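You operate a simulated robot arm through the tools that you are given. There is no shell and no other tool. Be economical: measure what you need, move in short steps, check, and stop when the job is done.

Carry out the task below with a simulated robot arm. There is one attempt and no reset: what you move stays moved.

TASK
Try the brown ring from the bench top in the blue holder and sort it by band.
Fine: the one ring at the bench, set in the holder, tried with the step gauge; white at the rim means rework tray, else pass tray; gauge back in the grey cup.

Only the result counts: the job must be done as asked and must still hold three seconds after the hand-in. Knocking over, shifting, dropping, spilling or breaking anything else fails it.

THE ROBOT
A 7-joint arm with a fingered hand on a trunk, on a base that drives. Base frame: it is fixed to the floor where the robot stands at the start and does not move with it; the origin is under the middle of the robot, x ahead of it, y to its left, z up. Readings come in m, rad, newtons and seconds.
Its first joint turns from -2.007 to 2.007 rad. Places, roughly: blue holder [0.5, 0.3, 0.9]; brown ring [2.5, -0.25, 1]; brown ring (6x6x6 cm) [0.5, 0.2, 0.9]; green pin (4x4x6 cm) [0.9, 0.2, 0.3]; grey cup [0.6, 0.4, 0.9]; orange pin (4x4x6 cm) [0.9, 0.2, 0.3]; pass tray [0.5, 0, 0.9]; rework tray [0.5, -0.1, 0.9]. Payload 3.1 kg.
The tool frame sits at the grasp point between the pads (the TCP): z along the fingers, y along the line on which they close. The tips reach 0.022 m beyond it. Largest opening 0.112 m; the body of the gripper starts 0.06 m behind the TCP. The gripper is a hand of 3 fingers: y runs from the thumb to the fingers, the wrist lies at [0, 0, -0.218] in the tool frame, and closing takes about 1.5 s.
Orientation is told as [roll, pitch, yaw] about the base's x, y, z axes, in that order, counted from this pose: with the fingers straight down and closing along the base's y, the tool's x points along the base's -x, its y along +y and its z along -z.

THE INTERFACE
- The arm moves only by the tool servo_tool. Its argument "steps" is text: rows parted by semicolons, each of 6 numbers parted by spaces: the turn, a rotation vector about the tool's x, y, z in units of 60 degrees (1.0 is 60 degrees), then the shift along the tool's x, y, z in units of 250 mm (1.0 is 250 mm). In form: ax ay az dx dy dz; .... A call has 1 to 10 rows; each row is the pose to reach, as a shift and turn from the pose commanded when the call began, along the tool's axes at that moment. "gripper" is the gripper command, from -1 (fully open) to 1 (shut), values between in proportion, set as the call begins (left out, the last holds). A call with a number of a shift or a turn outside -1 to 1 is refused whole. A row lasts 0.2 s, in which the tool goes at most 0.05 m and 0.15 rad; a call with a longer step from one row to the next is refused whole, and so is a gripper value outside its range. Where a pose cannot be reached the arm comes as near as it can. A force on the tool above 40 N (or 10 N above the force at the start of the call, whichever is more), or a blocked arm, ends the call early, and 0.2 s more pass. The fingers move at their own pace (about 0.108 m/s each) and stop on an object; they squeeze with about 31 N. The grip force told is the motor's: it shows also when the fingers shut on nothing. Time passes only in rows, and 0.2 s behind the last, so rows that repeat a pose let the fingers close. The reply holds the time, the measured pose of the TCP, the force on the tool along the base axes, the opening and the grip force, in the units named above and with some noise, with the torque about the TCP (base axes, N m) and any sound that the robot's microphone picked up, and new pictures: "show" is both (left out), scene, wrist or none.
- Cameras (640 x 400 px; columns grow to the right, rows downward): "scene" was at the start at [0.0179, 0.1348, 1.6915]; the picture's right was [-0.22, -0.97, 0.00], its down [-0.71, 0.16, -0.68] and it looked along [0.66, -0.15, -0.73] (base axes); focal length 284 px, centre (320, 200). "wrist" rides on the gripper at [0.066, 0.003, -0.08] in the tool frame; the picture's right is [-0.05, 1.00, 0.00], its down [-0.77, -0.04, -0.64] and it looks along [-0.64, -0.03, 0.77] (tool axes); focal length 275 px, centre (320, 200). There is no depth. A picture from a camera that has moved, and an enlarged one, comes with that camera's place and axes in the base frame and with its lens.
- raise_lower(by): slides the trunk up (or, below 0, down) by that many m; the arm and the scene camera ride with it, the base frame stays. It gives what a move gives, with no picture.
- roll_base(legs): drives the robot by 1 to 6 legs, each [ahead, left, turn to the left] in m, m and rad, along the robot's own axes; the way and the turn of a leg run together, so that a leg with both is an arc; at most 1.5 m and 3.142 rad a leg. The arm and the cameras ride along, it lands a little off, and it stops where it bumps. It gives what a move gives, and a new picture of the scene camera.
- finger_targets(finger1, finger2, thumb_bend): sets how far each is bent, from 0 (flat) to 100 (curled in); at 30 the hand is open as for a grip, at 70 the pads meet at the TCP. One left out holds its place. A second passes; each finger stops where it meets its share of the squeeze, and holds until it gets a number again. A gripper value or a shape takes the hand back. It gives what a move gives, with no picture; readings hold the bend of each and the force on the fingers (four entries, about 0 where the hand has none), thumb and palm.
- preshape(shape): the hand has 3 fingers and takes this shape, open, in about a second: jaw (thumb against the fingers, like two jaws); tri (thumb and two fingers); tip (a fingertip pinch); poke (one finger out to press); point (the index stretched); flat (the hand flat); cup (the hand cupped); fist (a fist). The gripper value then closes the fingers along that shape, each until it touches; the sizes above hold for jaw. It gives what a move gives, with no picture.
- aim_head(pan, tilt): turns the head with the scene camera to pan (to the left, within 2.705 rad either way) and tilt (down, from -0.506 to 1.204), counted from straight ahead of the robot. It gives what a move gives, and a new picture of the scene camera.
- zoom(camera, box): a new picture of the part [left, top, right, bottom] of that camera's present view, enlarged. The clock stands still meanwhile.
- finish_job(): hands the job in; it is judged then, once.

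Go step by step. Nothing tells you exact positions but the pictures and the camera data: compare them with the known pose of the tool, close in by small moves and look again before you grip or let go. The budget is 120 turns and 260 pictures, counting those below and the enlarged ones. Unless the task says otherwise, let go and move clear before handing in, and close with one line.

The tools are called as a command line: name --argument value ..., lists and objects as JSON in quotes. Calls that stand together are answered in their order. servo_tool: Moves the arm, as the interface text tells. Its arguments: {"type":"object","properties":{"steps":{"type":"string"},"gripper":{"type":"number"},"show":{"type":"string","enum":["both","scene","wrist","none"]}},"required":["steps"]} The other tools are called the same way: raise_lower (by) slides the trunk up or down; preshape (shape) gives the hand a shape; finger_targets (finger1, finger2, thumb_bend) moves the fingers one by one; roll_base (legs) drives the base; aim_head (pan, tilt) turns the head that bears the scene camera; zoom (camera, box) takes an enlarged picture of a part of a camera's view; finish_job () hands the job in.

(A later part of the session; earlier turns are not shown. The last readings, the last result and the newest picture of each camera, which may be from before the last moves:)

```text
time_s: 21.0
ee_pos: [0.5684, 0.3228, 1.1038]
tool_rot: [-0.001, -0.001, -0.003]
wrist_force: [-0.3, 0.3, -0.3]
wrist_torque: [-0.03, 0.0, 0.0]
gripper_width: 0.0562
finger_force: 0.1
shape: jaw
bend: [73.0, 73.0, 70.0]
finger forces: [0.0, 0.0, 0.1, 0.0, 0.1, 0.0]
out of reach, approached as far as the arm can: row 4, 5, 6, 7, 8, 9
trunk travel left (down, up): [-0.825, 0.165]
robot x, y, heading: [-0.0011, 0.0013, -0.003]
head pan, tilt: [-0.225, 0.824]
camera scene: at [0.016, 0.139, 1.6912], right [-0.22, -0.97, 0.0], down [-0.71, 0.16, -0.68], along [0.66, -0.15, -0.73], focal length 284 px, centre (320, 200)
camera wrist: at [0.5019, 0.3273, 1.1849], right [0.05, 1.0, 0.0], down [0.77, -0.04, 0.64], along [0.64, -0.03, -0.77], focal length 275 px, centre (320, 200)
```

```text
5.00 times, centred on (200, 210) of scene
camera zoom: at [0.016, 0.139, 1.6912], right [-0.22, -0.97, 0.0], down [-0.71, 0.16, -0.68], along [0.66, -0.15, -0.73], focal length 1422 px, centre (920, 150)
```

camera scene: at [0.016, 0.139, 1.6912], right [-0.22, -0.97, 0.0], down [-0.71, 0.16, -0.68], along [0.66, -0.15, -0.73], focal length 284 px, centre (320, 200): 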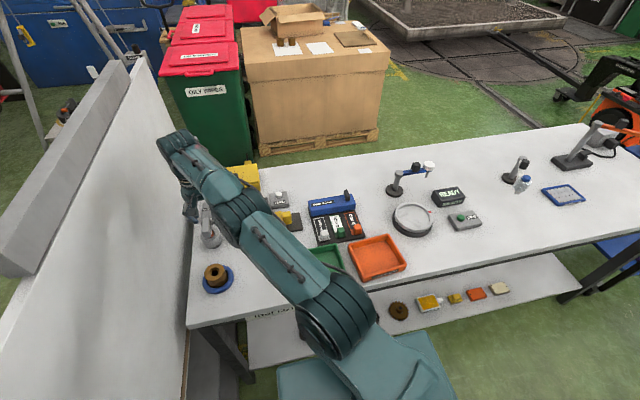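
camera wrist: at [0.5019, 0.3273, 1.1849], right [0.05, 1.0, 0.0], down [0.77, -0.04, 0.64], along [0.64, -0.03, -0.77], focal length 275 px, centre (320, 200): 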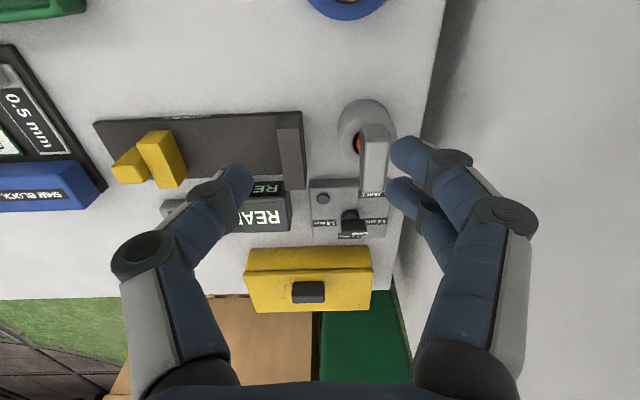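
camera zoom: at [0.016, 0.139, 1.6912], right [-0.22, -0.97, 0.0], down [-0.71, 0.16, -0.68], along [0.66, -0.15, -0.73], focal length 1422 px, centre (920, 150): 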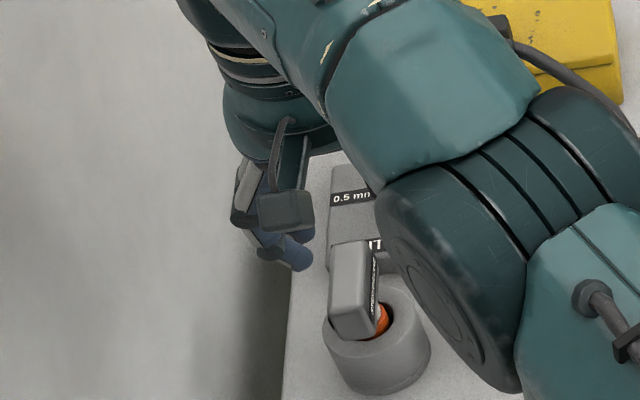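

The gauge is beyond reach from here (limit about 0.65 m from the axis), so the base must move. I draw the arm in first and look at the floor around the base.

servo_tool --steps "0 0 0 0.1 -0.15 0; 0 0 0 0.2 -0.3 0; 0 0 0 0.3 -0.45 0; 0 0 0 0.4 -0.6 0; 0 0 0 0.5 -0.75 0; 0 0 0 0.5 -0.75 0" --show "none"

aim_head --pan 0.5 --tilt 1.15

aim_head --pan 1.5 --tilt 1.0

```text
time_s: 22.4
ee_pos: [0.4457, 0.132, 1.1061]
tool_rot: [-0.002, -0.001, -0.002]
wrist_force: [1.4, -1.0, -0.6]
wrist_torque: [-0.02, -0.02, -0.01]
gripper_width: 0.0563
finger_force: 0.0
shape: jaw
bend: [73.0, 73.0, 70.0]
finger forces: [0.0, 0.0, 0.0, 0.1, 0.0, 0.0]
trunk travel left (down, up): [-0.825, 0.165]
robot x, y, heading: [0.0015, 0.0011, -0.002]
head pan, tilt: [-0.225, 0.824]
```

```text
time_s: 23.5
ee_pos: [0.4445, 0.1314, 1.1063]
tool_rot: [0.0, -0.001, -0.004]
wrist_force: [0.3, 0.1, -0.1]
wrist_torque: [0.01, -0.01, -0.01]
gripper_width: 0.0562
finger_force: 0.0
shape: jaw
bend: [73.0, 73.0, 70.0]
finger forces: [0.1, 0.0, 0.0, 0.1, 0.0, 0.1]
trunk travel left (down, up): [-0.825, 0.165]
robot x, y, heading: [-0.001, 0.0014, 0.001]
head pan, tilt: [0.499, 1.15]
camera scene: at [-0.0073, 0.1812, 1.6686], right [0.48, -0.88, 0.0], down [-0.8, -0.44, -0.41], along [0.36, 0.2, -0.91], focal length 284 px, centre (320, 200)
```

scene: 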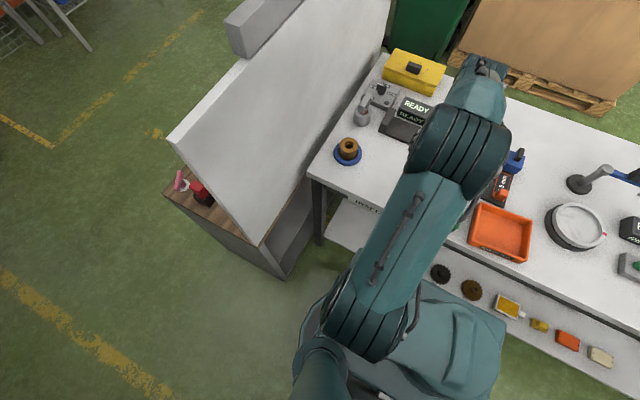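

```text
time_s: 24.8
ee_pos: [0.4461, 0.132, 1.1066]
tool_rot: [0.0, 0.0, -0.003]
wrist_force: [-0.1, -0.4, 1.0]
wrist_torque: [-0.03, -0.01, -0.01]
gripper_width: 0.056
finger_force: 0.1
shape: jaw
bend: [73.0, 73.0, 70.0]
finger forces: [0.0, 0.0, 0.0, 0.0, 0.0, 0.0]
trunk travel left (down, up): [-0.825, 0.165]
robot x, y, heading: [-0.0036, -0.0021, 0.002]
head pan, tilt: [1.499, 1.0]
camera scene: at [-0.0546, 0.222, 1.6783], right [1.0, -0.07, 0.0], down [-0.06, -0.84, -0.54], along [0.04, 0.54, -0.84], focal length 284 px, centre (320, 200)
```

scene: 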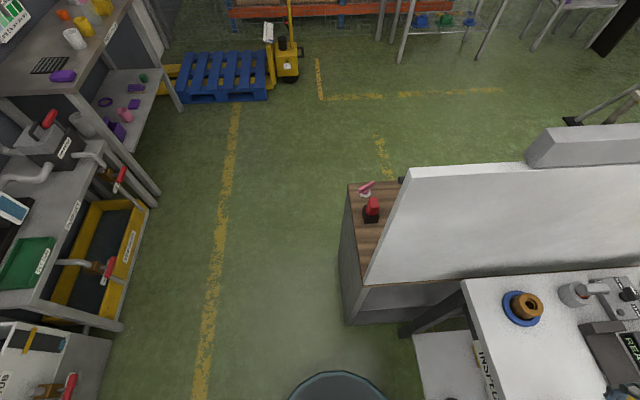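

The base's left edge is near y = 0.26 and the cabinet at about y = 0.47, so there is room to the left. I check the clearance ahead under the bench edge.

aim_head --pan -0.5 --tilt 1.2

aim_head --pan 0.35 --tilt 1.2

```text
time_s: 26.7
ee_pos: [0.4445, 0.1311, 1.1069]
tool_rot: [0.0, 0.002, -0.004]
wrist_force: [-0.1, 0.2, -0.7]
wrist_torque: [0.04, 0.0, -0.03]
gripper_width: 0.0564
finger_force: 0.0
shape: jaw
bend: [73.0, 73.0, 70.0]
finger forces: [0.0, 0.1, 0.0, 0.0, 0.0, 0.0]
trunk travel left (down, up): [-0.825, 0.165]
robot x, y, heading: [0.0023, 0.0028, 0.001]
head pan, tilt: [-0.499, 1.201]
camera scene: at [-0.0105, 0.1258, 1.6657], right [-0.48, -0.88, 0.0], down [-0.82, 0.45, -0.36], along [0.32, -0.17, -0.93], focal length 284 px, centre (320, 200)
```

scene: 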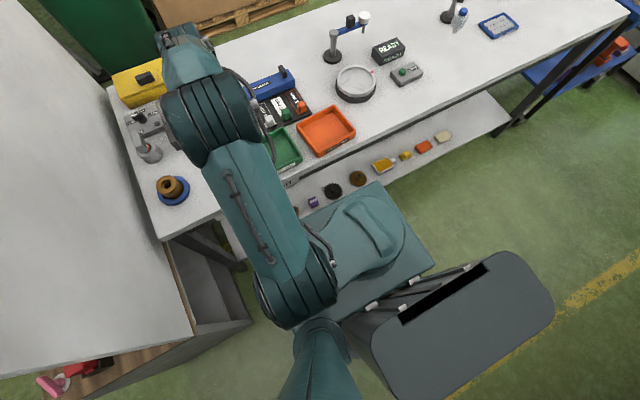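

```text
time_s: 27.9
ee_pos: [0.4448, 0.1311, 1.1054]
tool_rot: [0.001, 0.0, -0.003]
wrist_force: [0.1, -0.4, -0.4]
wrist_torque: [0.0, -0.01, 0.01]
gripper_width: 0.0562
finger_force: 0.1
shape: jaw
bend: [73.0, 73.0, 70.0]
finger forces: [0.0, 0.1, 0.1, 0.0, 0.1, 0.0]
trunk travel left (down, up): [-0.825, 0.165]
robot x, y, heading: [-0.0004, -0.003, 0.002]
head pan, tilt: [0.351, 1.201]
camera scene: at [-0.0071, 0.1717, 1.6657], right [0.34, -0.94, 0.0], down [-0.88, -0.32, -0.36], along [0.34, 0.12, -0.93], focal length 284 px, centre (320, 200)
```

scene: 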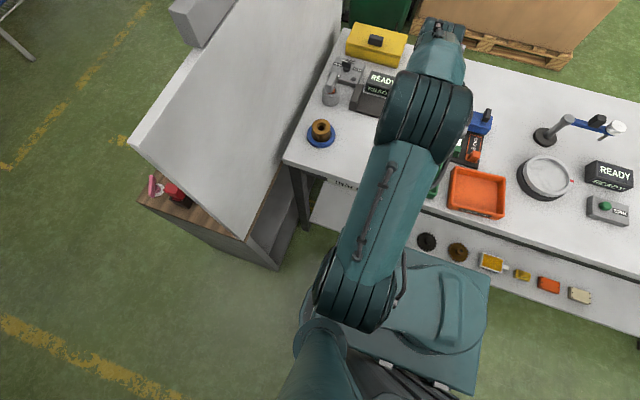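

Ahead there is hardly any room before the shelf edge, but there is about 0.2 m to the left. I drive 0.12 m left, then test reach again.

roll_base --legs '[[0, 0.12, 0]]'

aim_head --pan -0.225 --tilt 0.824

```text
time_s: 29.1
ee_pos: [0.4439, 0.2515, 1.1055]
tool_rot: [-0.001, 0.001, 0.001]
wrist_force: [-0.4, -0.7, -1.3]
wrist_torque: [0.02, 0.03, -0.03]
gripper_width: 0.056
finger_force: 0.0
shape: jaw
bend: [73.0, 73.0, 70.0]
finger forces: [0.0, 0.0, 0.1, 0.0, 0.0, 0.1]
trunk travel left (down, up): [-0.825, 0.165]
robot x, y, heading: [-0.001, 0.121, 0.006]
head pan, tilt: [0.351, 1.201]
camera scene: at [-0.0077, 0.2918, 1.6657], right [0.35, -0.94, 0.0], down [-0.87, -0.32, -0.36], along [0.34, 0.13, -0.93], focal length 284 px, centre (320, 200)
```

scene: 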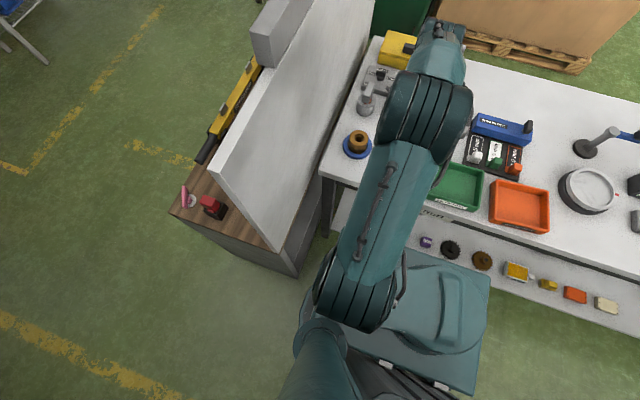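

```text
time_s: 30.1
ee_pos: [0.4429, 0.2525, 1.1056]
tool_rot: [-0.002, 0.0, 0.0]
wrist_force: [-0.5, -0.2, -0.2]
wrist_torque: [0.02, -0.03, 0.03]
gripper_width: 0.0562
finger_force: 0.1
shape: jaw
bend: [73.0, 73.0, 70.0]
finger forces: [0.0, 0.0, 0.1, 0.0, 0.1, 0.0]
trunk travel left (down, up): [-0.825, 0.165]
robot x, y, heading: [0.0002, 0.1184, 0.003]
head pan, tilt: [-0.225, 0.824]
camera scene: at [0.0173, 0.255, 1.6914], right [-0.22, -0.98, 0.0], down [-0.72, 0.16, -0.68], along [0.66, -0.15, -0.73], focal length 284 px, centre (320, 200)
```

scene: 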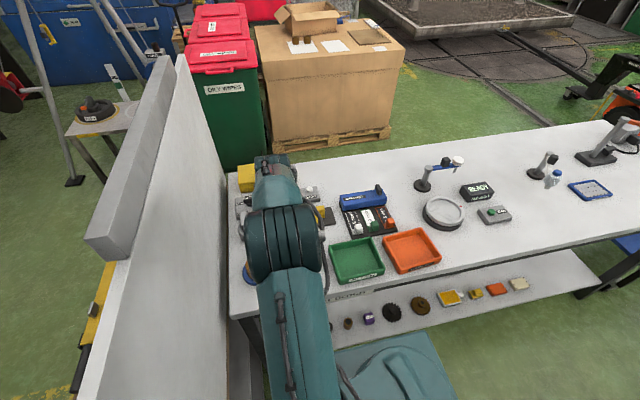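

servo_tool --steps "0 0 0 -0.15 0.09 0; 0 0 0 -0.3 0.18 0; 0 0 0 -0.45 0.27 0; 0 0 0 -0.6 0.36 0; 0 0 0 -0.72 0.44 0; 0 0 0 -0.76 0.474 0; 0 0 0 -0.76 0.474 0"

```text
time_s: 31.7
ee_pos: [0.6099, 0.3646, 1.106]
tool_rot: [-0.001, 0.002, -0.002]
wrist_force: [-0.5, -0.5, 0.0]
wrist_torque: [-0.01, 0.0, 0.02]
gripper_width: 0.056
finger_force: 0.0
shape: jaw
bend: [73.0, 73.0, 70.0]
finger forces: [0.0, 0.0, 0.0, 0.0, 0.1, 0.0]
out of reach, approached as far as the arm can: row 5, 6, 7
trunk travel left (down, up): [-0.825, 0.165]
robot x, y, heading: [-0.0003, 0.1219, 0.0]
head pan, tilt: [-0.225, 0.824]
camera scene: at [0.019, 0.2542, 1.6915], right [-0.22, -0.98, 0.0], down [-0.72, 0.16, -0.68], along [0.66, -0.15, -0.73], focal length 284 px, centre (320, 200)
camera wrist: at [0.5443, 0.3675, 1.187], right [0.05, 1.0, 0.0], down [0.77, -0.04, 0.63], along [0.63, -0.03, -0.77], focal length 275 px, centre (320, 200)
```

scene: 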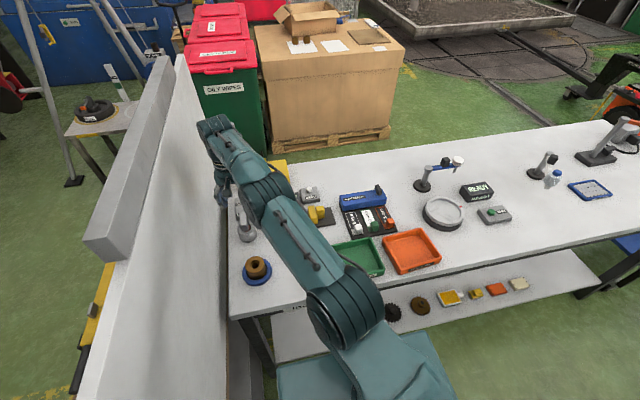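
wrist: 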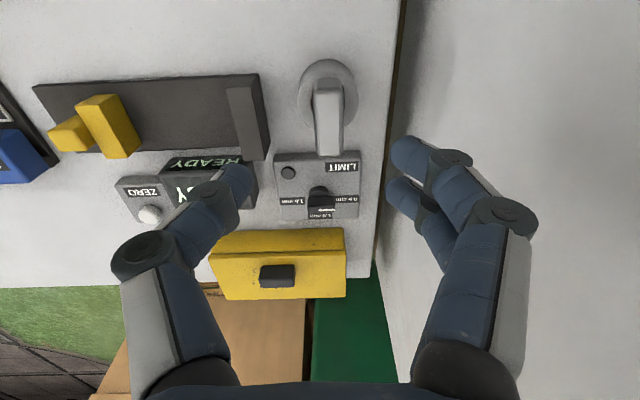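

Straight-down reach falls 2–3 cm short of the handle (centre about [0.635, 0.370]); a slight outward tilt of 8° will cover it. I tilt now and see where the tool lands.

servo_tool --steps "0 -0.07 0 0 0 0; 0 -0.134 0 0 0 0; 0 -0.134 0 0 0 0"

```text
time_s: 32.5
ee_pos: [0.6096, 0.3628, 1.106]
tool_rot: [0.001, -0.142, -0.002]
wrist_force: [-0.6, -1.0, 1.1]
wrist_torque: [-0.02, 0.0, 0.0]
gripper_width: 0.0562
finger_force: 0.0
shape: jaw
bend: [73.0, 73.0, 70.0]
finger forces: [0.0, 0.1, 0.0, 0.0, 0.1, 0.0]
trunk travel left (down, up): [-0.825, 0.165]
robot x, y, heading: [-0.0025, 0.1198, 0.003]
head pan, tilt: [-0.225, 0.824]
camera scene: at [0.0175, 0.2551, 1.6915], right [-0.22, -0.98, 0.0], down [-0.72, 0.16, -0.68], along [0.66, -0.15, -0.73], focal length 284 px, centre (320, 200)
camera wrist: at [0.5332, 0.3678, 1.1776], right [0.05, 1.0, 0.01], down [0.67, -0.04, 0.74], along [0.74, -0.03, -0.67], focal length 275 px, centre (320, 200)
```

scene: 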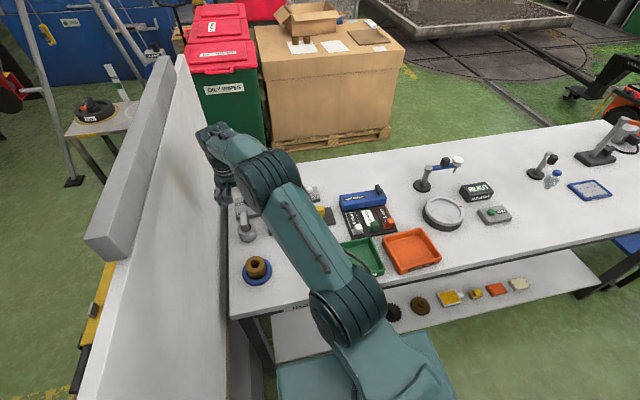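
wrist: 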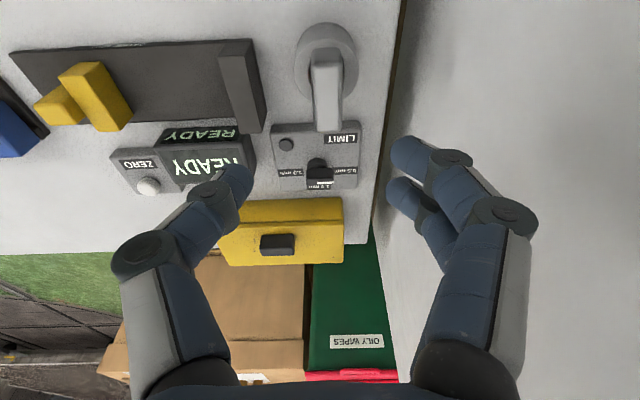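

servo_tool --steps "0 0 0 -0.09 0.028 0.013; 0 0 0 -0.075 0.028 0.14; 0 0 0 -0.056 0.028 0.275; 0 0 0 -0.056 0.028 0.275"

zoom --camera "wrist" --box '[200, 0, 460, 200]'

zoom --camera "scene" --box '[190, 150, 310, 290]'

```text
time_s: 33.5
ee_pos: [0.6346, 0.3707, 1.0416]
tool_rot: [0.0, -0.141, -0.001]
wrist_force: [-0.2, 0.2, 0.0]
wrist_torque: [0.0, 0.0, 0.03]
gripper_width: 0.0561
finger_force: 0.1
shape: jaw
bend: [73.0, 73.0, 70.0]
finger forces: [0.1, 0.1, 0.0, 0.0, 0.0, 0.0]
trunk travel left (down, up): [-0.825, 0.165]
robot x, y, heading: [-0.0025, 0.1172, 0.004]
head pan, tilt: [-0.225, 0.824]
camera scene: at [0.0172, 0.2548, 1.6915], right [-0.22, -0.98, 0.0], down [-0.72, 0.16, -0.68], along [0.66, -0.15, -0.73], focal length 284 px, centre (320, 200)
camera wrist: at [0.5573, 0.3741, 1.1125], right [0.05, 1.0, 0.01], down [0.67, -0.04, 0.74], along [0.74, -0.03, -0.68], focal length 275 px, centre (320, 200)
```

scene: 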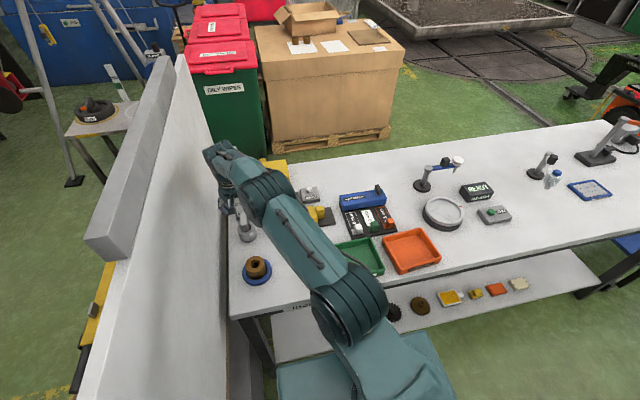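
wrist: 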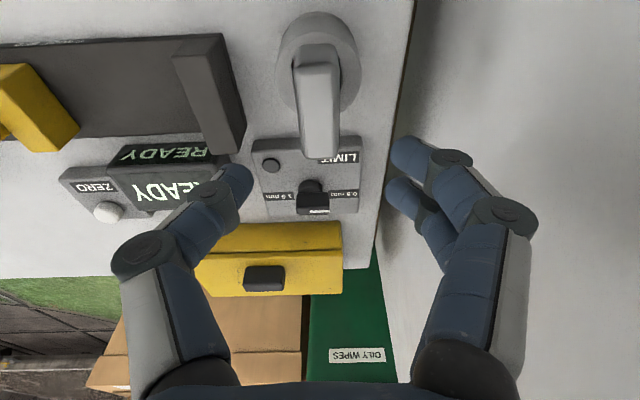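

```text
2.00 times, centred on (330, 100) of wrist
camera zoom: at [0.5573, 0.3741, 1.1125], right [0.05, 1.0, 0.01], down [0.67, -0.04, 0.74], along [0.74, -0.03, -0.68], focal length 551 px, centre (300, 400)
```

zoom: 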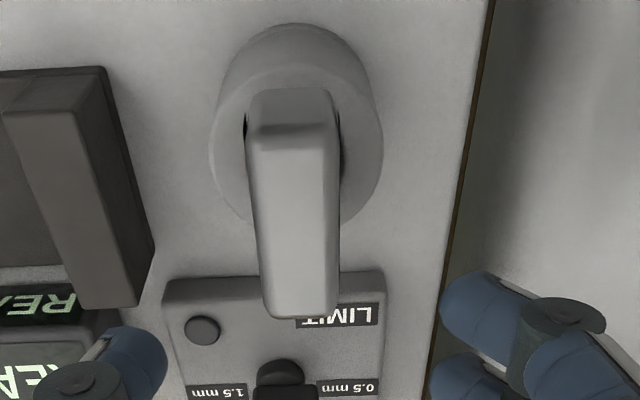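

```text
2.86 times, centred on (250, 220) of scene
camera zoom: at [0.0172, 0.2548, 1.6915], right [-0.22, -0.98, 0.0], down [-0.72, 0.16, -0.68], along [0.66, -0.15, -0.73], focal length 812 px, centre (520, 143)
```

zoom: 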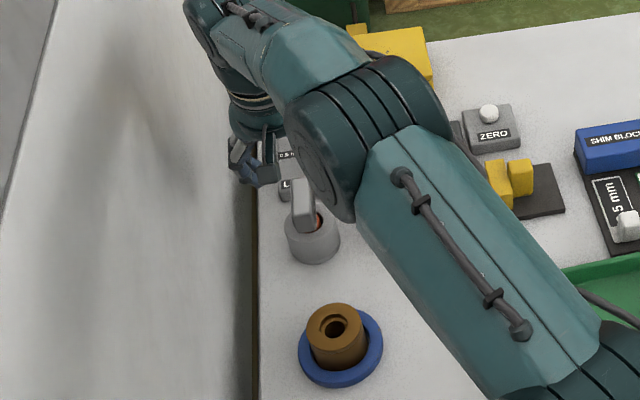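

The fingers straddle the handle (top about z = 0.985, width 2 cm). I lower straight down to grip height and look once before closing.

servo_tool --steps "0 0 0 0.012 0.002 0.087; 0 0 0 0.025 0.002 0.174; 0 0 0 0.037 0.002 0.255; 0 0 0 0.037 0.002 0.255"

zoom --camera "wrist" --box '[200, 0, 460, 200]'

```text
time_s: 34.5
ee_pos: [0.6335, 0.3704, 0.9769]
tool_rot: [-0.001, -0.141, 0.001]
wrist_force: [-0.6, 0.2, -0.3]
wrist_torque: [0.0, -0.02, -0.03]
gripper_width: 0.0561
finger_force: 0.0
shape: jaw
bend: [73.0, 73.0, 70.0]
finger forces: [0.0, 0.0, 0.0, 0.0, 0.0, 0.1]
trunk travel left (down, up): [-0.825, 0.165]
robot x, y, heading: [-0.0019, 0.1191, 0.001]
head pan, tilt: [-0.225, 0.824]
camera scene: at [0.0173, 0.2548, 1.6915], right [-0.22, -0.98, 0.0], down [-0.72, 0.16, -0.68], along [0.66, -0.15, -0.73], focal length 284 px, centre (320, 200)
camera wrist: at [0.5563, 0.3746, 1.0477], right [0.05, 1.0, 0.01], down [0.67, -0.04, 0.74], along [0.74, -0.03, -0.68], focal length 275 px, centre (320, 200)
```

scene: 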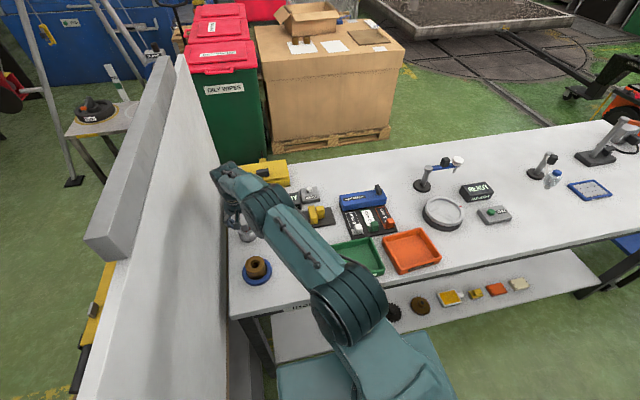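
wrist: 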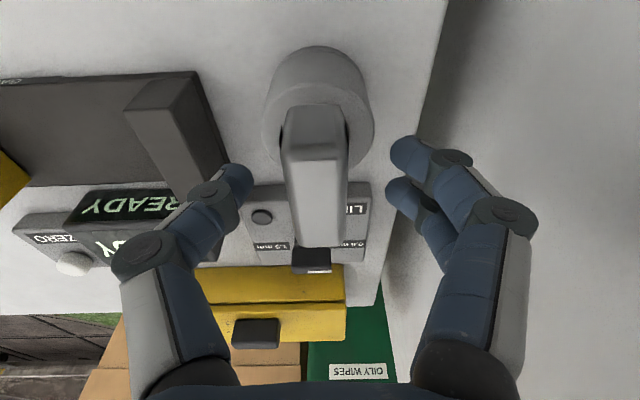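

```text
2.00 times, centred on (330, 100) of wrist
camera zoom: at [0.5563, 0.3746, 1.0477], right [0.05, 1.0, 0.01], down [0.67, -0.04, 0.74], along [0.74, -0.03, -0.68], focal length 551 px, centre (300, 400)
```

zoom: 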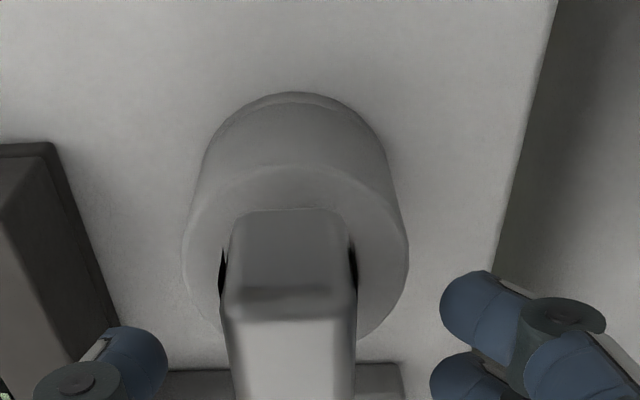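

Alignment is good; I close on the handle.

servo_tool --steps "0 0 0 0 0 0; 0 0 0 0 0 0; 0 0 0 0 0 0; 0 0 0 0 0 0; 0 0 0 0 0 0; 0 0 0 0 0 0" --gripper 1 --show "wrist"

```text
time_s: 35.9
ee_pos: [0.6322, 0.3713, 0.9762]
tool_rot: [-0.002, -0.14, -0.001]
wrist_force: [0.2, 0.1, -0.1]
wrist_torque: [0.03, 0.0, 0.0]
gripper_width: 0.0182
finger_force: 30.6
shape: jaw
bend: [73.0, 73.0, 70.0]
finger forces: [14.0, 13.9, 0.0, 0.0, 27.8, 0.0]
trunk travel left (down, up): [-0.825, 0.165]
robot x, y, heading: [0.0008, 0.1167, 0.001]
head pan, tilt: [-0.225, 0.824]
camera wrist: at [0.5566, 0.3747, 1.0475], right [0.05, 1.0, 0.01], down [0.67, -0.04, 0.74], along [0.74, -0.03, -0.68], focal length 275 px, centre (320, 200)
```

wrist: 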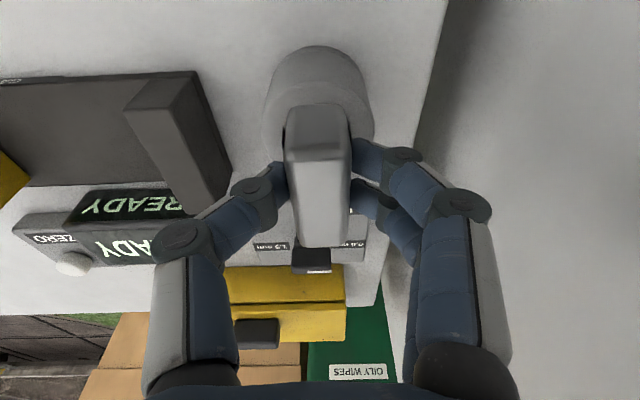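

Gripped at [0.633, 0.371, 0.9765]. I lift straight up by 12 cm and inspect.

servo_tool --steps "0 0 0 -0.011 0 -0.08; 0 0 0 -0.022 0 -0.16; 0 0 0 -0.034 0 -0.24; 0 0 0 -0.045 0 -0.32; 0 0 0 -0.056 0 -0.4; 0 0 0 -0.067 0 -0.475; 0 0 0 -0.067 0 -0.475"

zoom --camera "scene" --box '[190, 150, 310, 290]'

zoom --camera "wrist" --box '[220, 40, 420, 200]'

```text
time_s: 37.5
ee_pos: [0.634, 0.3718, 1.0959]
tool_rot: [0.0, -0.14, 0.0]
wrist_force: [0.4, 0.1, -1.4]
wrist_torque: [0.02, 0.01, 0.02]
gripper_width: 0.0182
finger_force: 31.0
shape: jaw
bend: [73.0, 73.0, 70.0]
finger forces: [14.0, 14.0, 0.1, 0.1, 27.9, 0.0]
trunk travel left (down, up): [-0.825, 0.165]
robot x, y, heading: [-0.0029, 0.1149, -0.002]
head pan, tilt: [-0.225, 0.824]
camera scene: at [0.0181, 0.2551, 1.6915], right [-0.22, -0.98, 0.0], down [-0.72, 0.16, -0.68], along [0.66, -0.15, -0.73], focal length 284 px, centre (320, 200)
camera wrist: at [0.558, 0.3749, 1.1678], right [0.05, 1.0, 0.01], down [0.67, -0.04, 0.74], along [0.74, -0.03, -0.68], focal length 275 px, centre (320, 200)
```

scene: 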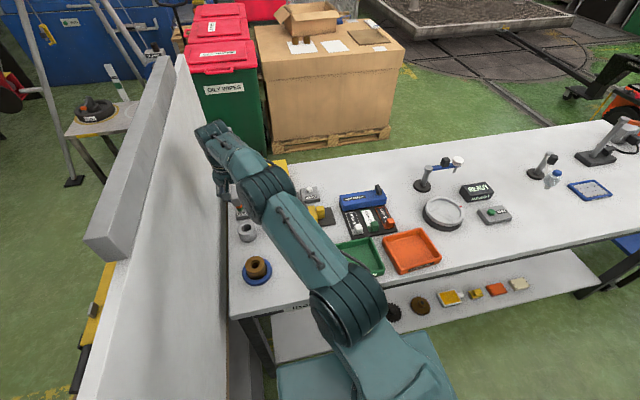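
wrist: 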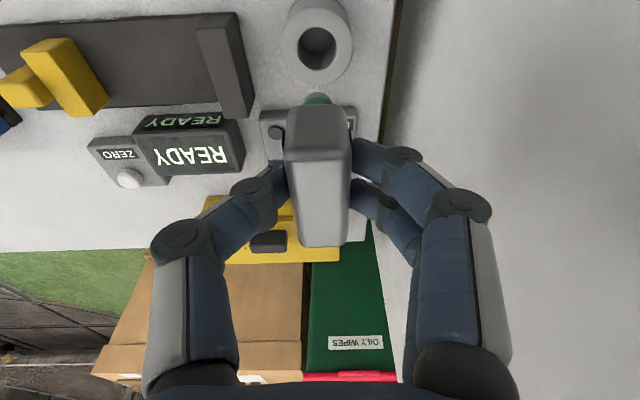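

```text
2.86 times, centred on (250, 220) of scene
camera zoom: at [0.0181, 0.2551, 1.6915], right [-0.22, -0.98, 0.0], down [-0.72, 0.16, -0.68], along [0.66, -0.15, -0.73], focal length 812 px, centre (520, 143)
```

zoom: 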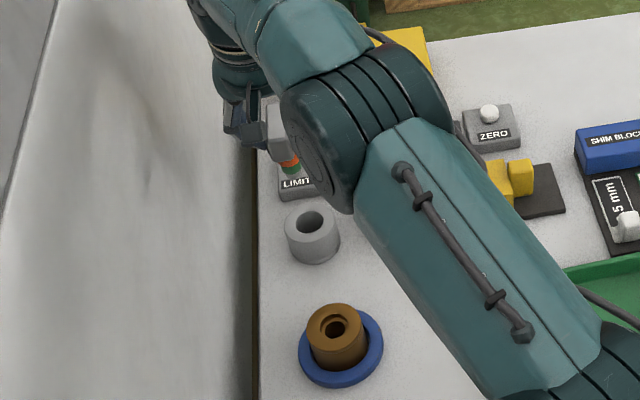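

```text
2.50 times, centred on (320, 120) of wrist
camera zoom: at [0.558, 0.3749, 1.1678], right [0.05, 1.0, 0.01], down [0.67, -0.04, 0.74], along [0.74, -0.03, -0.68], focal length 688 px, centre (320, 400)
```

zoom: 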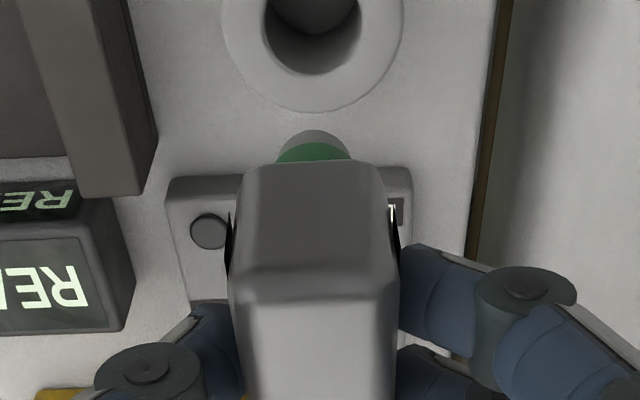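

The pin shows bands: white under the handle, then orange, then green, with a grey tip. I carry the gauge above the ring at about [0.491, 0.350], keeping the same tilt.

servo_tool --steps "0 0 0 0.14 -0.022 -0.02; 0 0 0 0.28 -0.044 -0.04; 0 0 0 0.42 -0.066 -0.06; 0 0 0 0.566 -0.088 -0.08; 0 0 0 0.566 -0.088 -0.08"

zoom --camera "scene" --box '[200, 180, 320, 300]'

zoom --camera "wrist" --box '[220, 0, 420, 160]'

```text
time_s: 38.7
ee_pos: [0.4896, 0.3483, 1.0976]
tool_rot: [-0.001, -0.14, -0.002]
wrist_force: [-0.4, 0.9, -1.0]
wrist_torque: [-0.03, 0.01, -0.01]
gripper_width: 0.0182
finger_force: 30.9
shape: jaw
bend: [73.0, 73.0, 70.0]
finger forces: [13.9, 13.9, 0.0, 0.0, 27.8, 0.0]
trunk travel left (down, up): [-0.825, 0.165]
robot x, y, heading: [0.003, 0.1221, 0.004]
head pan, tilt: [-0.225, 0.824]
camera scene: at [0.0192, 0.2556, 1.6914], right [-0.22, -0.98, 0.0], down [-0.72, 0.16, -0.68], along [0.66, -0.15, -0.73], focal length 284 px, centre (320, 200)
camera wrist: at [0.4133, 0.3537, 1.1684], right [0.05, 1.0, 0.01], down [0.67, -0.04, 0.74], along [0.74, -0.03, -0.68], focal length 275 px, centre (320, 200)
```

scene: 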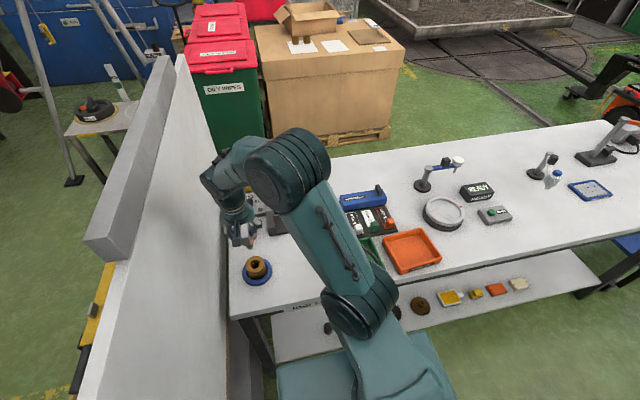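
wrist: 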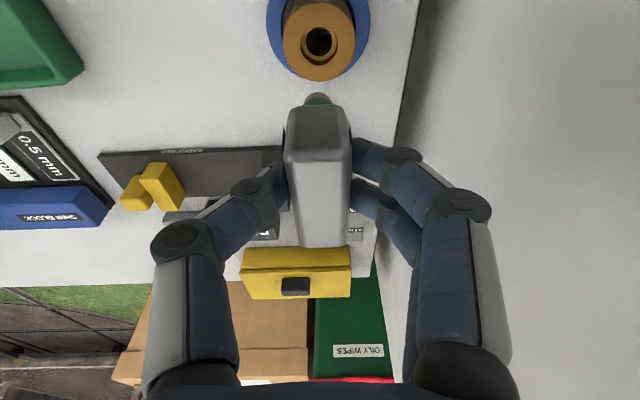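

```text
3.33 times, centred on (260, 240) of scene
camera zoom: at [0.0192, 0.2556, 1.6914], right [-0.22, -0.98, 0.0], down [-0.72, 0.16, -0.68], along [0.66, -0.15, -0.73], focal length 948 px, centre (520, 67)
```

zoom: 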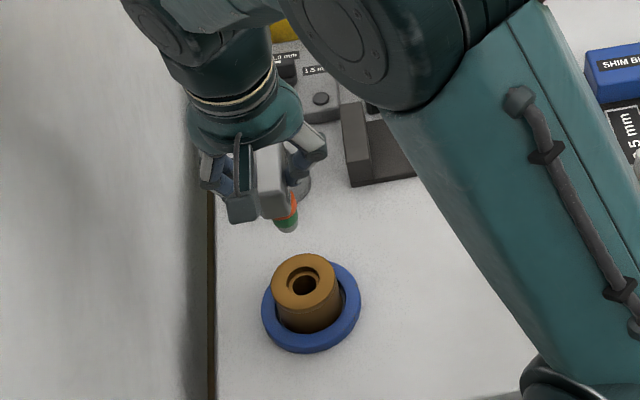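

```text
2.50 times, centred on (320, 80) of wrist
camera zoom: at [0.4133, 0.3537, 1.1684], right [0.05, 1.0, 0.01], down [0.67, -0.04, 0.74], along [0.74, -0.03, -0.68], focal length 688 px, centre (320, 500)
```

zoom: 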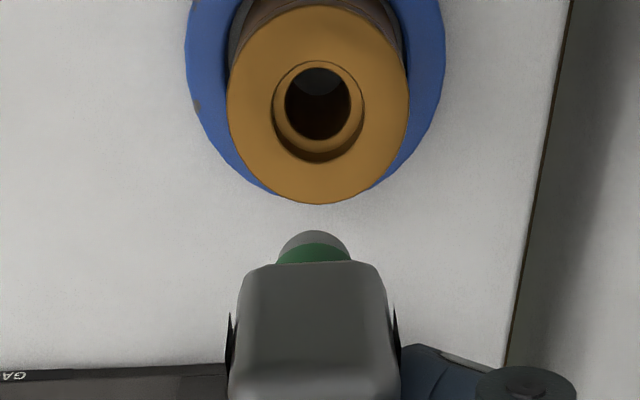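

Pin tip is about at [0.494, 0.350, 1.022], the bore at about [0.4897, 0.3505]. I shift 4 mm back and lower to about 1.5 cm above the ring, then compare again.

servo_tool --steps "0 0 0 0.02 0.004 0.1; 0 0 0 0.04 0.004 0.2; 0 0 0 0.058 0.004 0.29; 0 0 0 0.058 0.004 0.29"

zoom --camera "scene" --box '[220, 210, 290, 290]'

zoom --camera "wrist" --box '[240, 40, 400, 140]'

```text
time_s: 39.7
ee_pos: [0.4846, 0.3515, 1.0217]
tool_rot: [0.001, -0.139, 0.0]
wrist_force: [0.9, 0.6, -1.1]
wrist_torque: [0.01, -0.01, 0.0]
gripper_width: 0.0182
finger_force: 31.4
shape: jaw
bend: [73.0, 73.0, 70.0]
finger forces: [14.1, 14.0, 0.0, 0.1, 27.8, 0.1]
trunk travel left (down, up): [-0.825, 0.165]
robot x, y, heading: [-0.004, 0.1206, -0.001]
head pan, tilt: [-0.225, 0.824]
camera scene: at [0.0177, 0.2549, 1.6915], right [-0.22, -0.98, 0.0], down [-0.72, 0.16, -0.68], along [0.66, -0.15, -0.73], focal length 284 px, centre (320, 200)
camera wrist: at [0.4083, 0.3544, 1.093], right [0.05, 1.0, 0.01], down [0.67, -0.04, 0.74], along [0.74, -0.03, -0.68], focal length 275 px, centre (320, 200)
```

scene: 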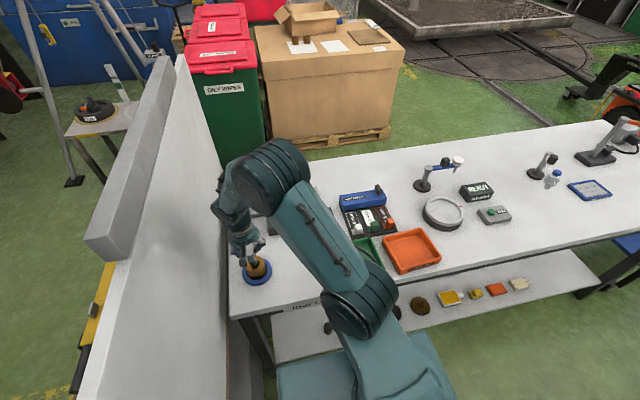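
wrist: 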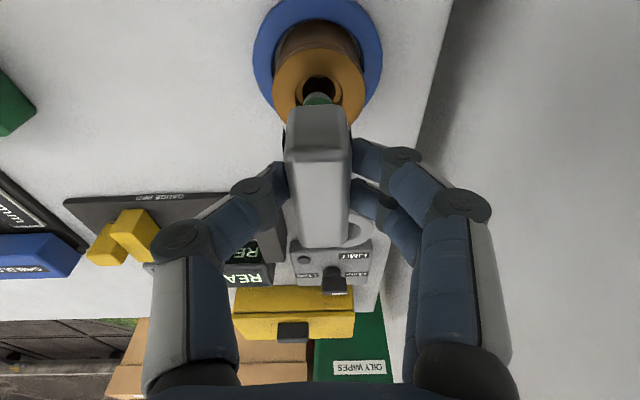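

```text
5.00 times, centred on (255, 250) of scene
camera zoom: at [0.0177, 0.2549, 1.6915], right [-0.22, -0.98, 0.0], down [-0.72, 0.16, -0.68], along [0.66, -0.15, -0.73], focal length 1422 px, centre (645, -50)
```

zoom: 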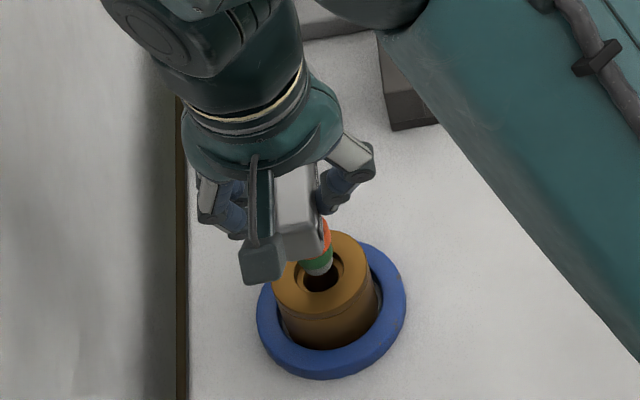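

```text
4.00 times, centred on (320, 90) of wrist
camera zoom: at [0.4083, 0.3544, 1.093], right [0.05, 1.0, 0.01], down [0.67, -0.04, 0.74], along [0.74, -0.03, -0.68], focal length 1101 px, centre (320, 640)
```

zoom: 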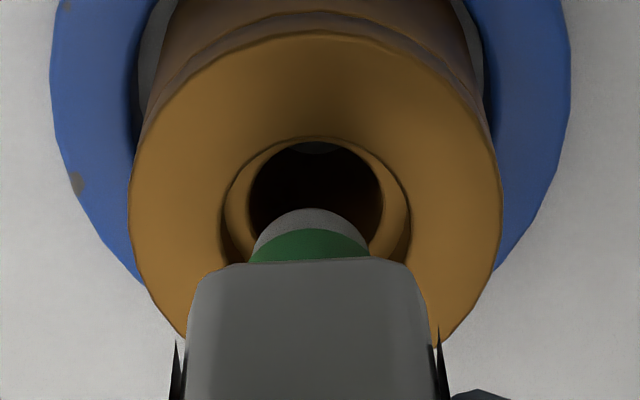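

zoom --camera "scene" --box '[240, 240, 275, 275]'

```text
11.43 times, centred on (258, 258) of scene
camera zoom: at [0.0177, 0.2549, 1.6915], right [-0.22, -0.98, 0.0], down [-0.72, 0.16, -0.68], along [0.66, -0.15, -0.73], focal length 3250 px, centre (1034, -457)
```

zoom: 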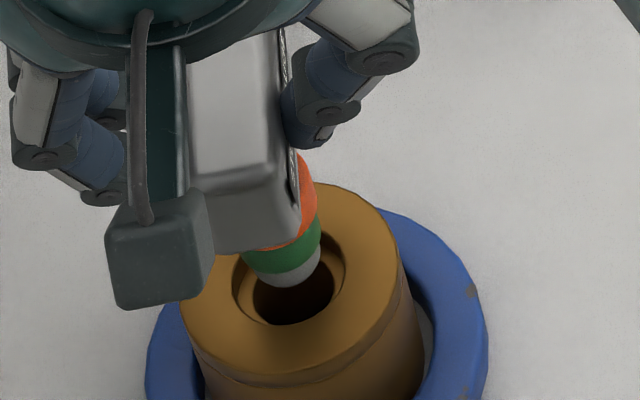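

Side to side is right; along x the tip needs about 3 mm more. I correct and lower 2 cm into the counterbore.

servo_tool --steps "0 0 0 -0.012 0 0.002; 0 0 0 -0.006 0 0.04; 0 0 0 0 0 0.081; 0 0 0 0 0 0.081" --show "none"

zoom --camera "scene" --box '[240, 240, 275, 275]'

zoom --camera "wrist" --box '[240, 40, 400, 140]'

```text
time_s: 40.7
ee_pos: [0.4863, 0.3512, 1.0044]
tool_rot: [0.005, -0.147, 0.0]
wrist_force: [-5.0, 2.6, 27.6]
wrist_torque: [0.11, 0.03, -0.01]
gripper_width: 0.0199
finger_force: 30.7
shape: jaw
bend: [73.0, 73.0, 71.0]
finger forces: [18.4, 18.3, 0.1, 0.0, 34.7, 0.0]
trunk travel left (down, up): [-0.825, 0.165]
robot x, y, heading: [0.0024, 0.1185, 0.002]
head pan, tilt: [-0.225, 0.824]
```

```text
11.43 times, centred on (258, 258) of scene
camera zoom: at [0.0124, 0.254, 1.6921], right [-0.22, -0.98, 0.0], down [-0.71, 0.16, -0.68], along [0.67, -0.15, -0.73], focal length 3250 px, centre (1034, -457)
```

zoom: 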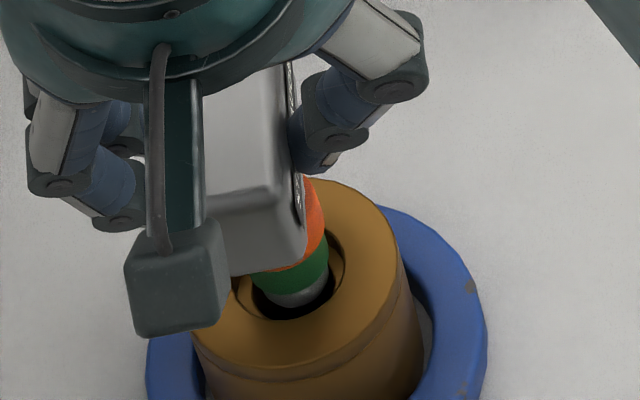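

```text
4.00 times, centred on (320, 90) of wrist
camera zoom: at [0.4096, 0.3539, 1.0756], right [0.05, 1.0, 0.01], down [0.67, -0.04, 0.74], along [0.74, -0.03, -0.67], focal length 1101 px, centre (320, 640)
```

zoom: 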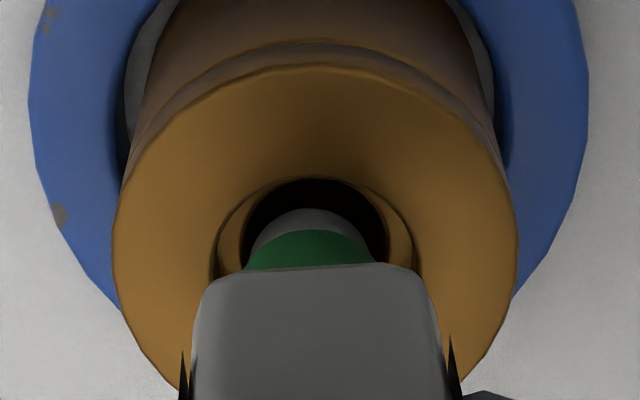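

The tip touched the far side of the inner ledge (27 N), so my x shift overshot. I back up 8 mm and move 3 mm back, and check the grip.

servo_tool --steps "0 0 0 -0.0045 0 -0.032; 0 0 0 0.008 0.002 -0.033; 0 0 0 0.008 0.002 -0.033" --show "wrist"

zoom --camera "scene" --box '[240, 240, 275, 275]'

zoom --camera "wrist" --box '[240, 40, 400, 140]'

```text
time_s: 41.5
ee_pos: [0.4862, 0.3511, 1.0105]
tool_rot: [-0.002, -0.14, -0.001]
wrist_force: [0.3, 0.0, -1.0]
wrist_torque: [-0.03, -0.01, 0.0]
gripper_width: 0.0191
finger_force: 31.1
shape: jaw
bend: [73.0, 73.0, 71.0]
finger forces: [15.2, 14.9, 0.0, 0.1, 30.2, 0.1]
trunk travel left (down, up): [-0.825, 0.165]
robot x, y, heading: [-0.0012, 0.1182, 0.005]
head pan, tilt: [-0.225, 0.824]
camera wrist: at [0.4095, 0.3545, 1.0807], right [0.05, 1.0, 0.01], down [0.68, -0.04, 0.74], along [0.74, -0.03, -0.68], focal length 275 px, centre (320, 200)
```

wrist: 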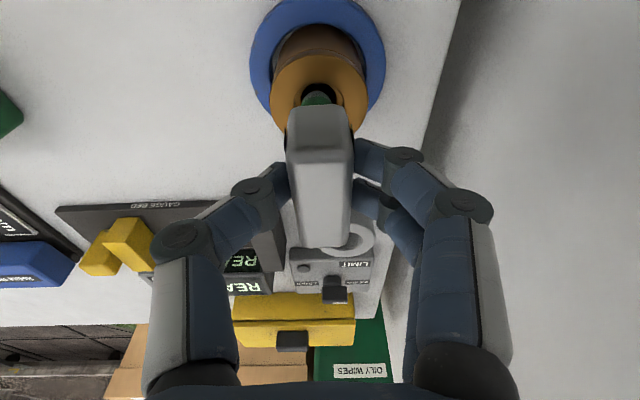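

```text
11.43 times, centred on (258, 258) of scene
camera zoom: at [0.0186, 0.2552, 1.6914], right [-0.22, -0.98, 0.0], down [-0.72, 0.16, -0.68], along [0.66, -0.15, -0.73], focal length 3250 px, centre (1034, -457)
```

zoom: 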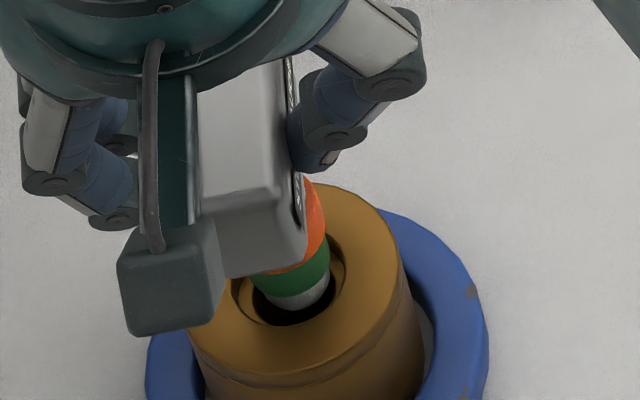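

```text
4.00 times, centred on (320, 90) of wrist
camera zoom: at [0.4095, 0.3545, 1.0807], right [0.05, 1.0, 0.01], down [0.68, -0.04, 0.74], along [0.74, -0.03, -0.68], focal length 1101 px, centre (320, 640)
```

zoom: 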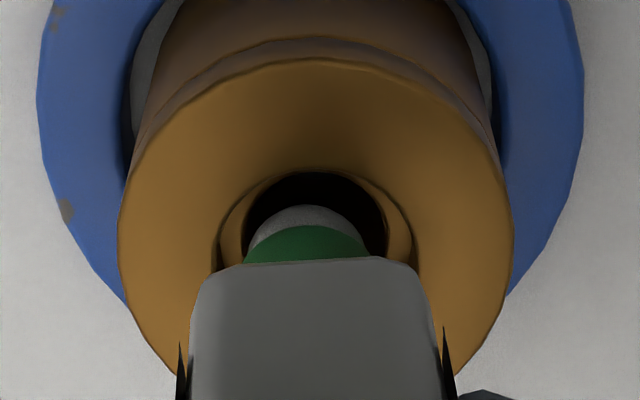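

Force and torque say the contact was at the pin's far (+x) edge, slightly to −y. I nudge 1 mm more back and 0.8 mm left, and lower in small steps.

servo_tool --steps "0 0 0 0.006 0.003 0; 0 0 0 0.007 0.003 0.016; 0 0 0 0.0085 0.003 0.031; 0 0 0 0.0085 0.003 0.031" --show "none"

zoom --camera "scene" --box '[240, 240, 275, 275]'

```text
time_s: 42.5
ee_pos: [0.4853, 0.3516, 1.0015]
tool_rot: [0.0, -0.139, 0.0]
wrist_force: [-0.4, 0.3, -1.2]
wrist_torque: [0.02, 0.01, 0.0]
gripper_width: 0.0193
finger_force: 31.0
shape: jaw
bend: [73.0, 73.0, 71.0]
finger forces: [15.3, 15.0, 0.0, 0.0, 30.1, 0.0]
trunk travel left (down, up): [-0.825, 0.165]
robot x, y, heading: [0.0021, 0.1191, 0.002]
head pan, tilt: [-0.225, 0.824]
```

```text
11.43 times, centred on (258, 258) of scene
camera zoom: at [0.0177, 0.255, 1.6915], right [-0.22, -0.98, 0.0], down [-0.72, 0.16, -0.68], along [0.66, -0.15, -0.73], focal length 3250 px, centre (1034, -457)
```

zoom: 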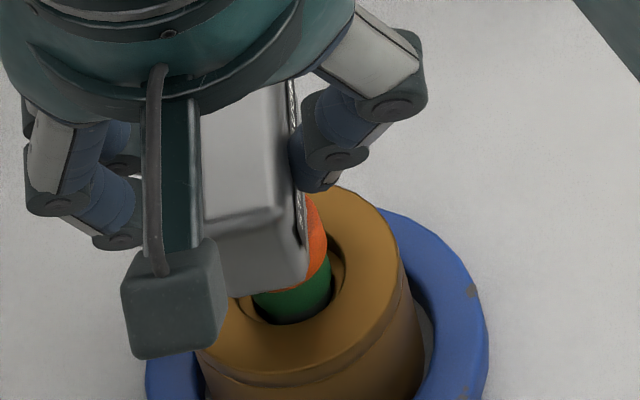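

The tip has passed the ledge with no force. I continue down.

servo_tool --steps "0 0 0 0.0022 0 0.016; 0 0 0 0.0045 0 0.032; 0 0 0 0.0045 0 0.032" --show "none"

zoom --camera "scene" --box '[240, 240, 275, 275]'

```text
time_s: 43.3
ee_pos: [0.4834, 0.3514, 0.9961]
tool_rot: [0.003, -0.145, -0.001]
wrist_force: [-0.5, -1.5, 20.2]
wrist_torque: [0.06, -0.03, -0.03]
gripper_width: 0.0201
finger_force: 30.3
shape: jaw
bend: [73.0, 73.0, 71.0]
finger forces: [16.4, 17.0, 0.0, 0.0, 35.2, 0.1]
trunk travel left (down, up): [-0.825, 0.165]
robot x, y, heading: [0.0005, 0.1209, 0.002]
head pan, tilt: [-0.225, 0.824]
```

```text
11.43 times, centred on (258, 258) of scene
camera zoom: at [0.0139, 0.2527, 1.692], right [-0.22, -0.98, 0.0], down [-0.71, 0.16, -0.68], along [0.66, -0.15, -0.73], focal length 3250 px, centre (1034, -457)
```

zoom: 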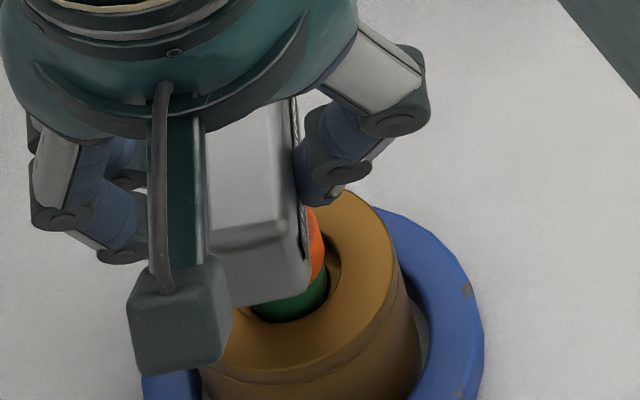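

Contact again (20 N), with torque pointing to the +y side of the pin, so it may be a misalignment at the green step. I back off slightly, shift 1.2 mm to −y, and try again.

servo_tool --steps "0 0 0 -0.0014 0 -0.016; 0 0 0 -0.0014 -0.005 -0.016; 0 0 0 0 -0.005 0; 0 0 0 0.0014 -0.005 0.01; 0 0 0 0.0014 -0.005 0.01" --show "none"

zoom --camera "scene" --box '[240, 240, 275, 275]'

zoom --camera "wrist" --box '[240, 40, 400, 140]'

```text
time_s: 44.5
ee_pos: [0.4812, 0.3495, 0.9942]
tool_rot: [0.003, -0.146, 0.001]
wrist_force: [-2.5, 0.7, 33.8]
wrist_torque: [0.12, -0.08, -0.04]
gripper_width: 0.0203
finger_force: 31.3
shape: jaw
bend: [74.0, 74.0, 72.0]
finger forces: [18.3, 19.7, 0.0, 0.0, 36.7, 0.1]
trunk travel left (down, up): [-0.825, 0.165]
robot x, y, heading: [0.0015, 0.1235, 0.003]
head pan, tilt: [-0.225, 0.824]
```

```text
11.43 times, centred on (258, 258) of scene
camera zoom: at [0.0111, 0.2525, 1.6921], right [-0.22, -0.98, 0.0], down [-0.71, 0.16, -0.68], along [0.67, -0.15, -0.73], focal length 3250 px, centre (1034, -457)
```

zoom: 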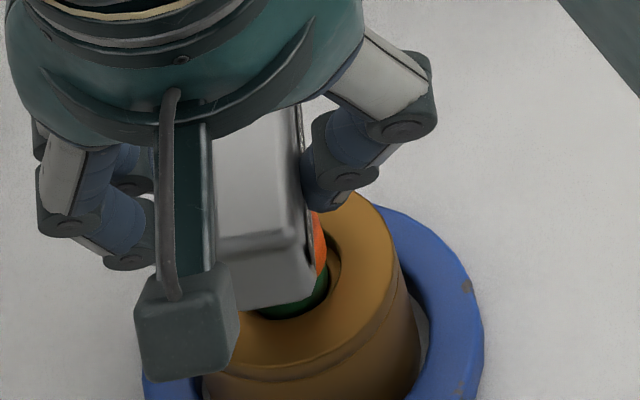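

```text
4.00 times, centred on (320, 90) of wrist
camera zoom: at [0.4042, 0.3531, 1.0655], right [0.05, 1.0, 0.01], down [0.67, -0.04, 0.74], along [0.74, -0.03, -0.67], focal length 1101 px, centre (320, 640)
```

zoom: 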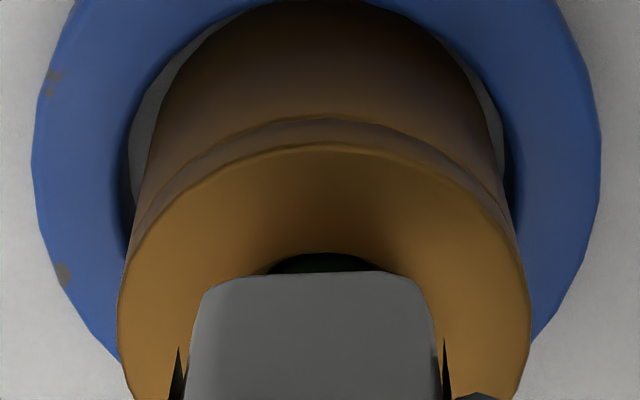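

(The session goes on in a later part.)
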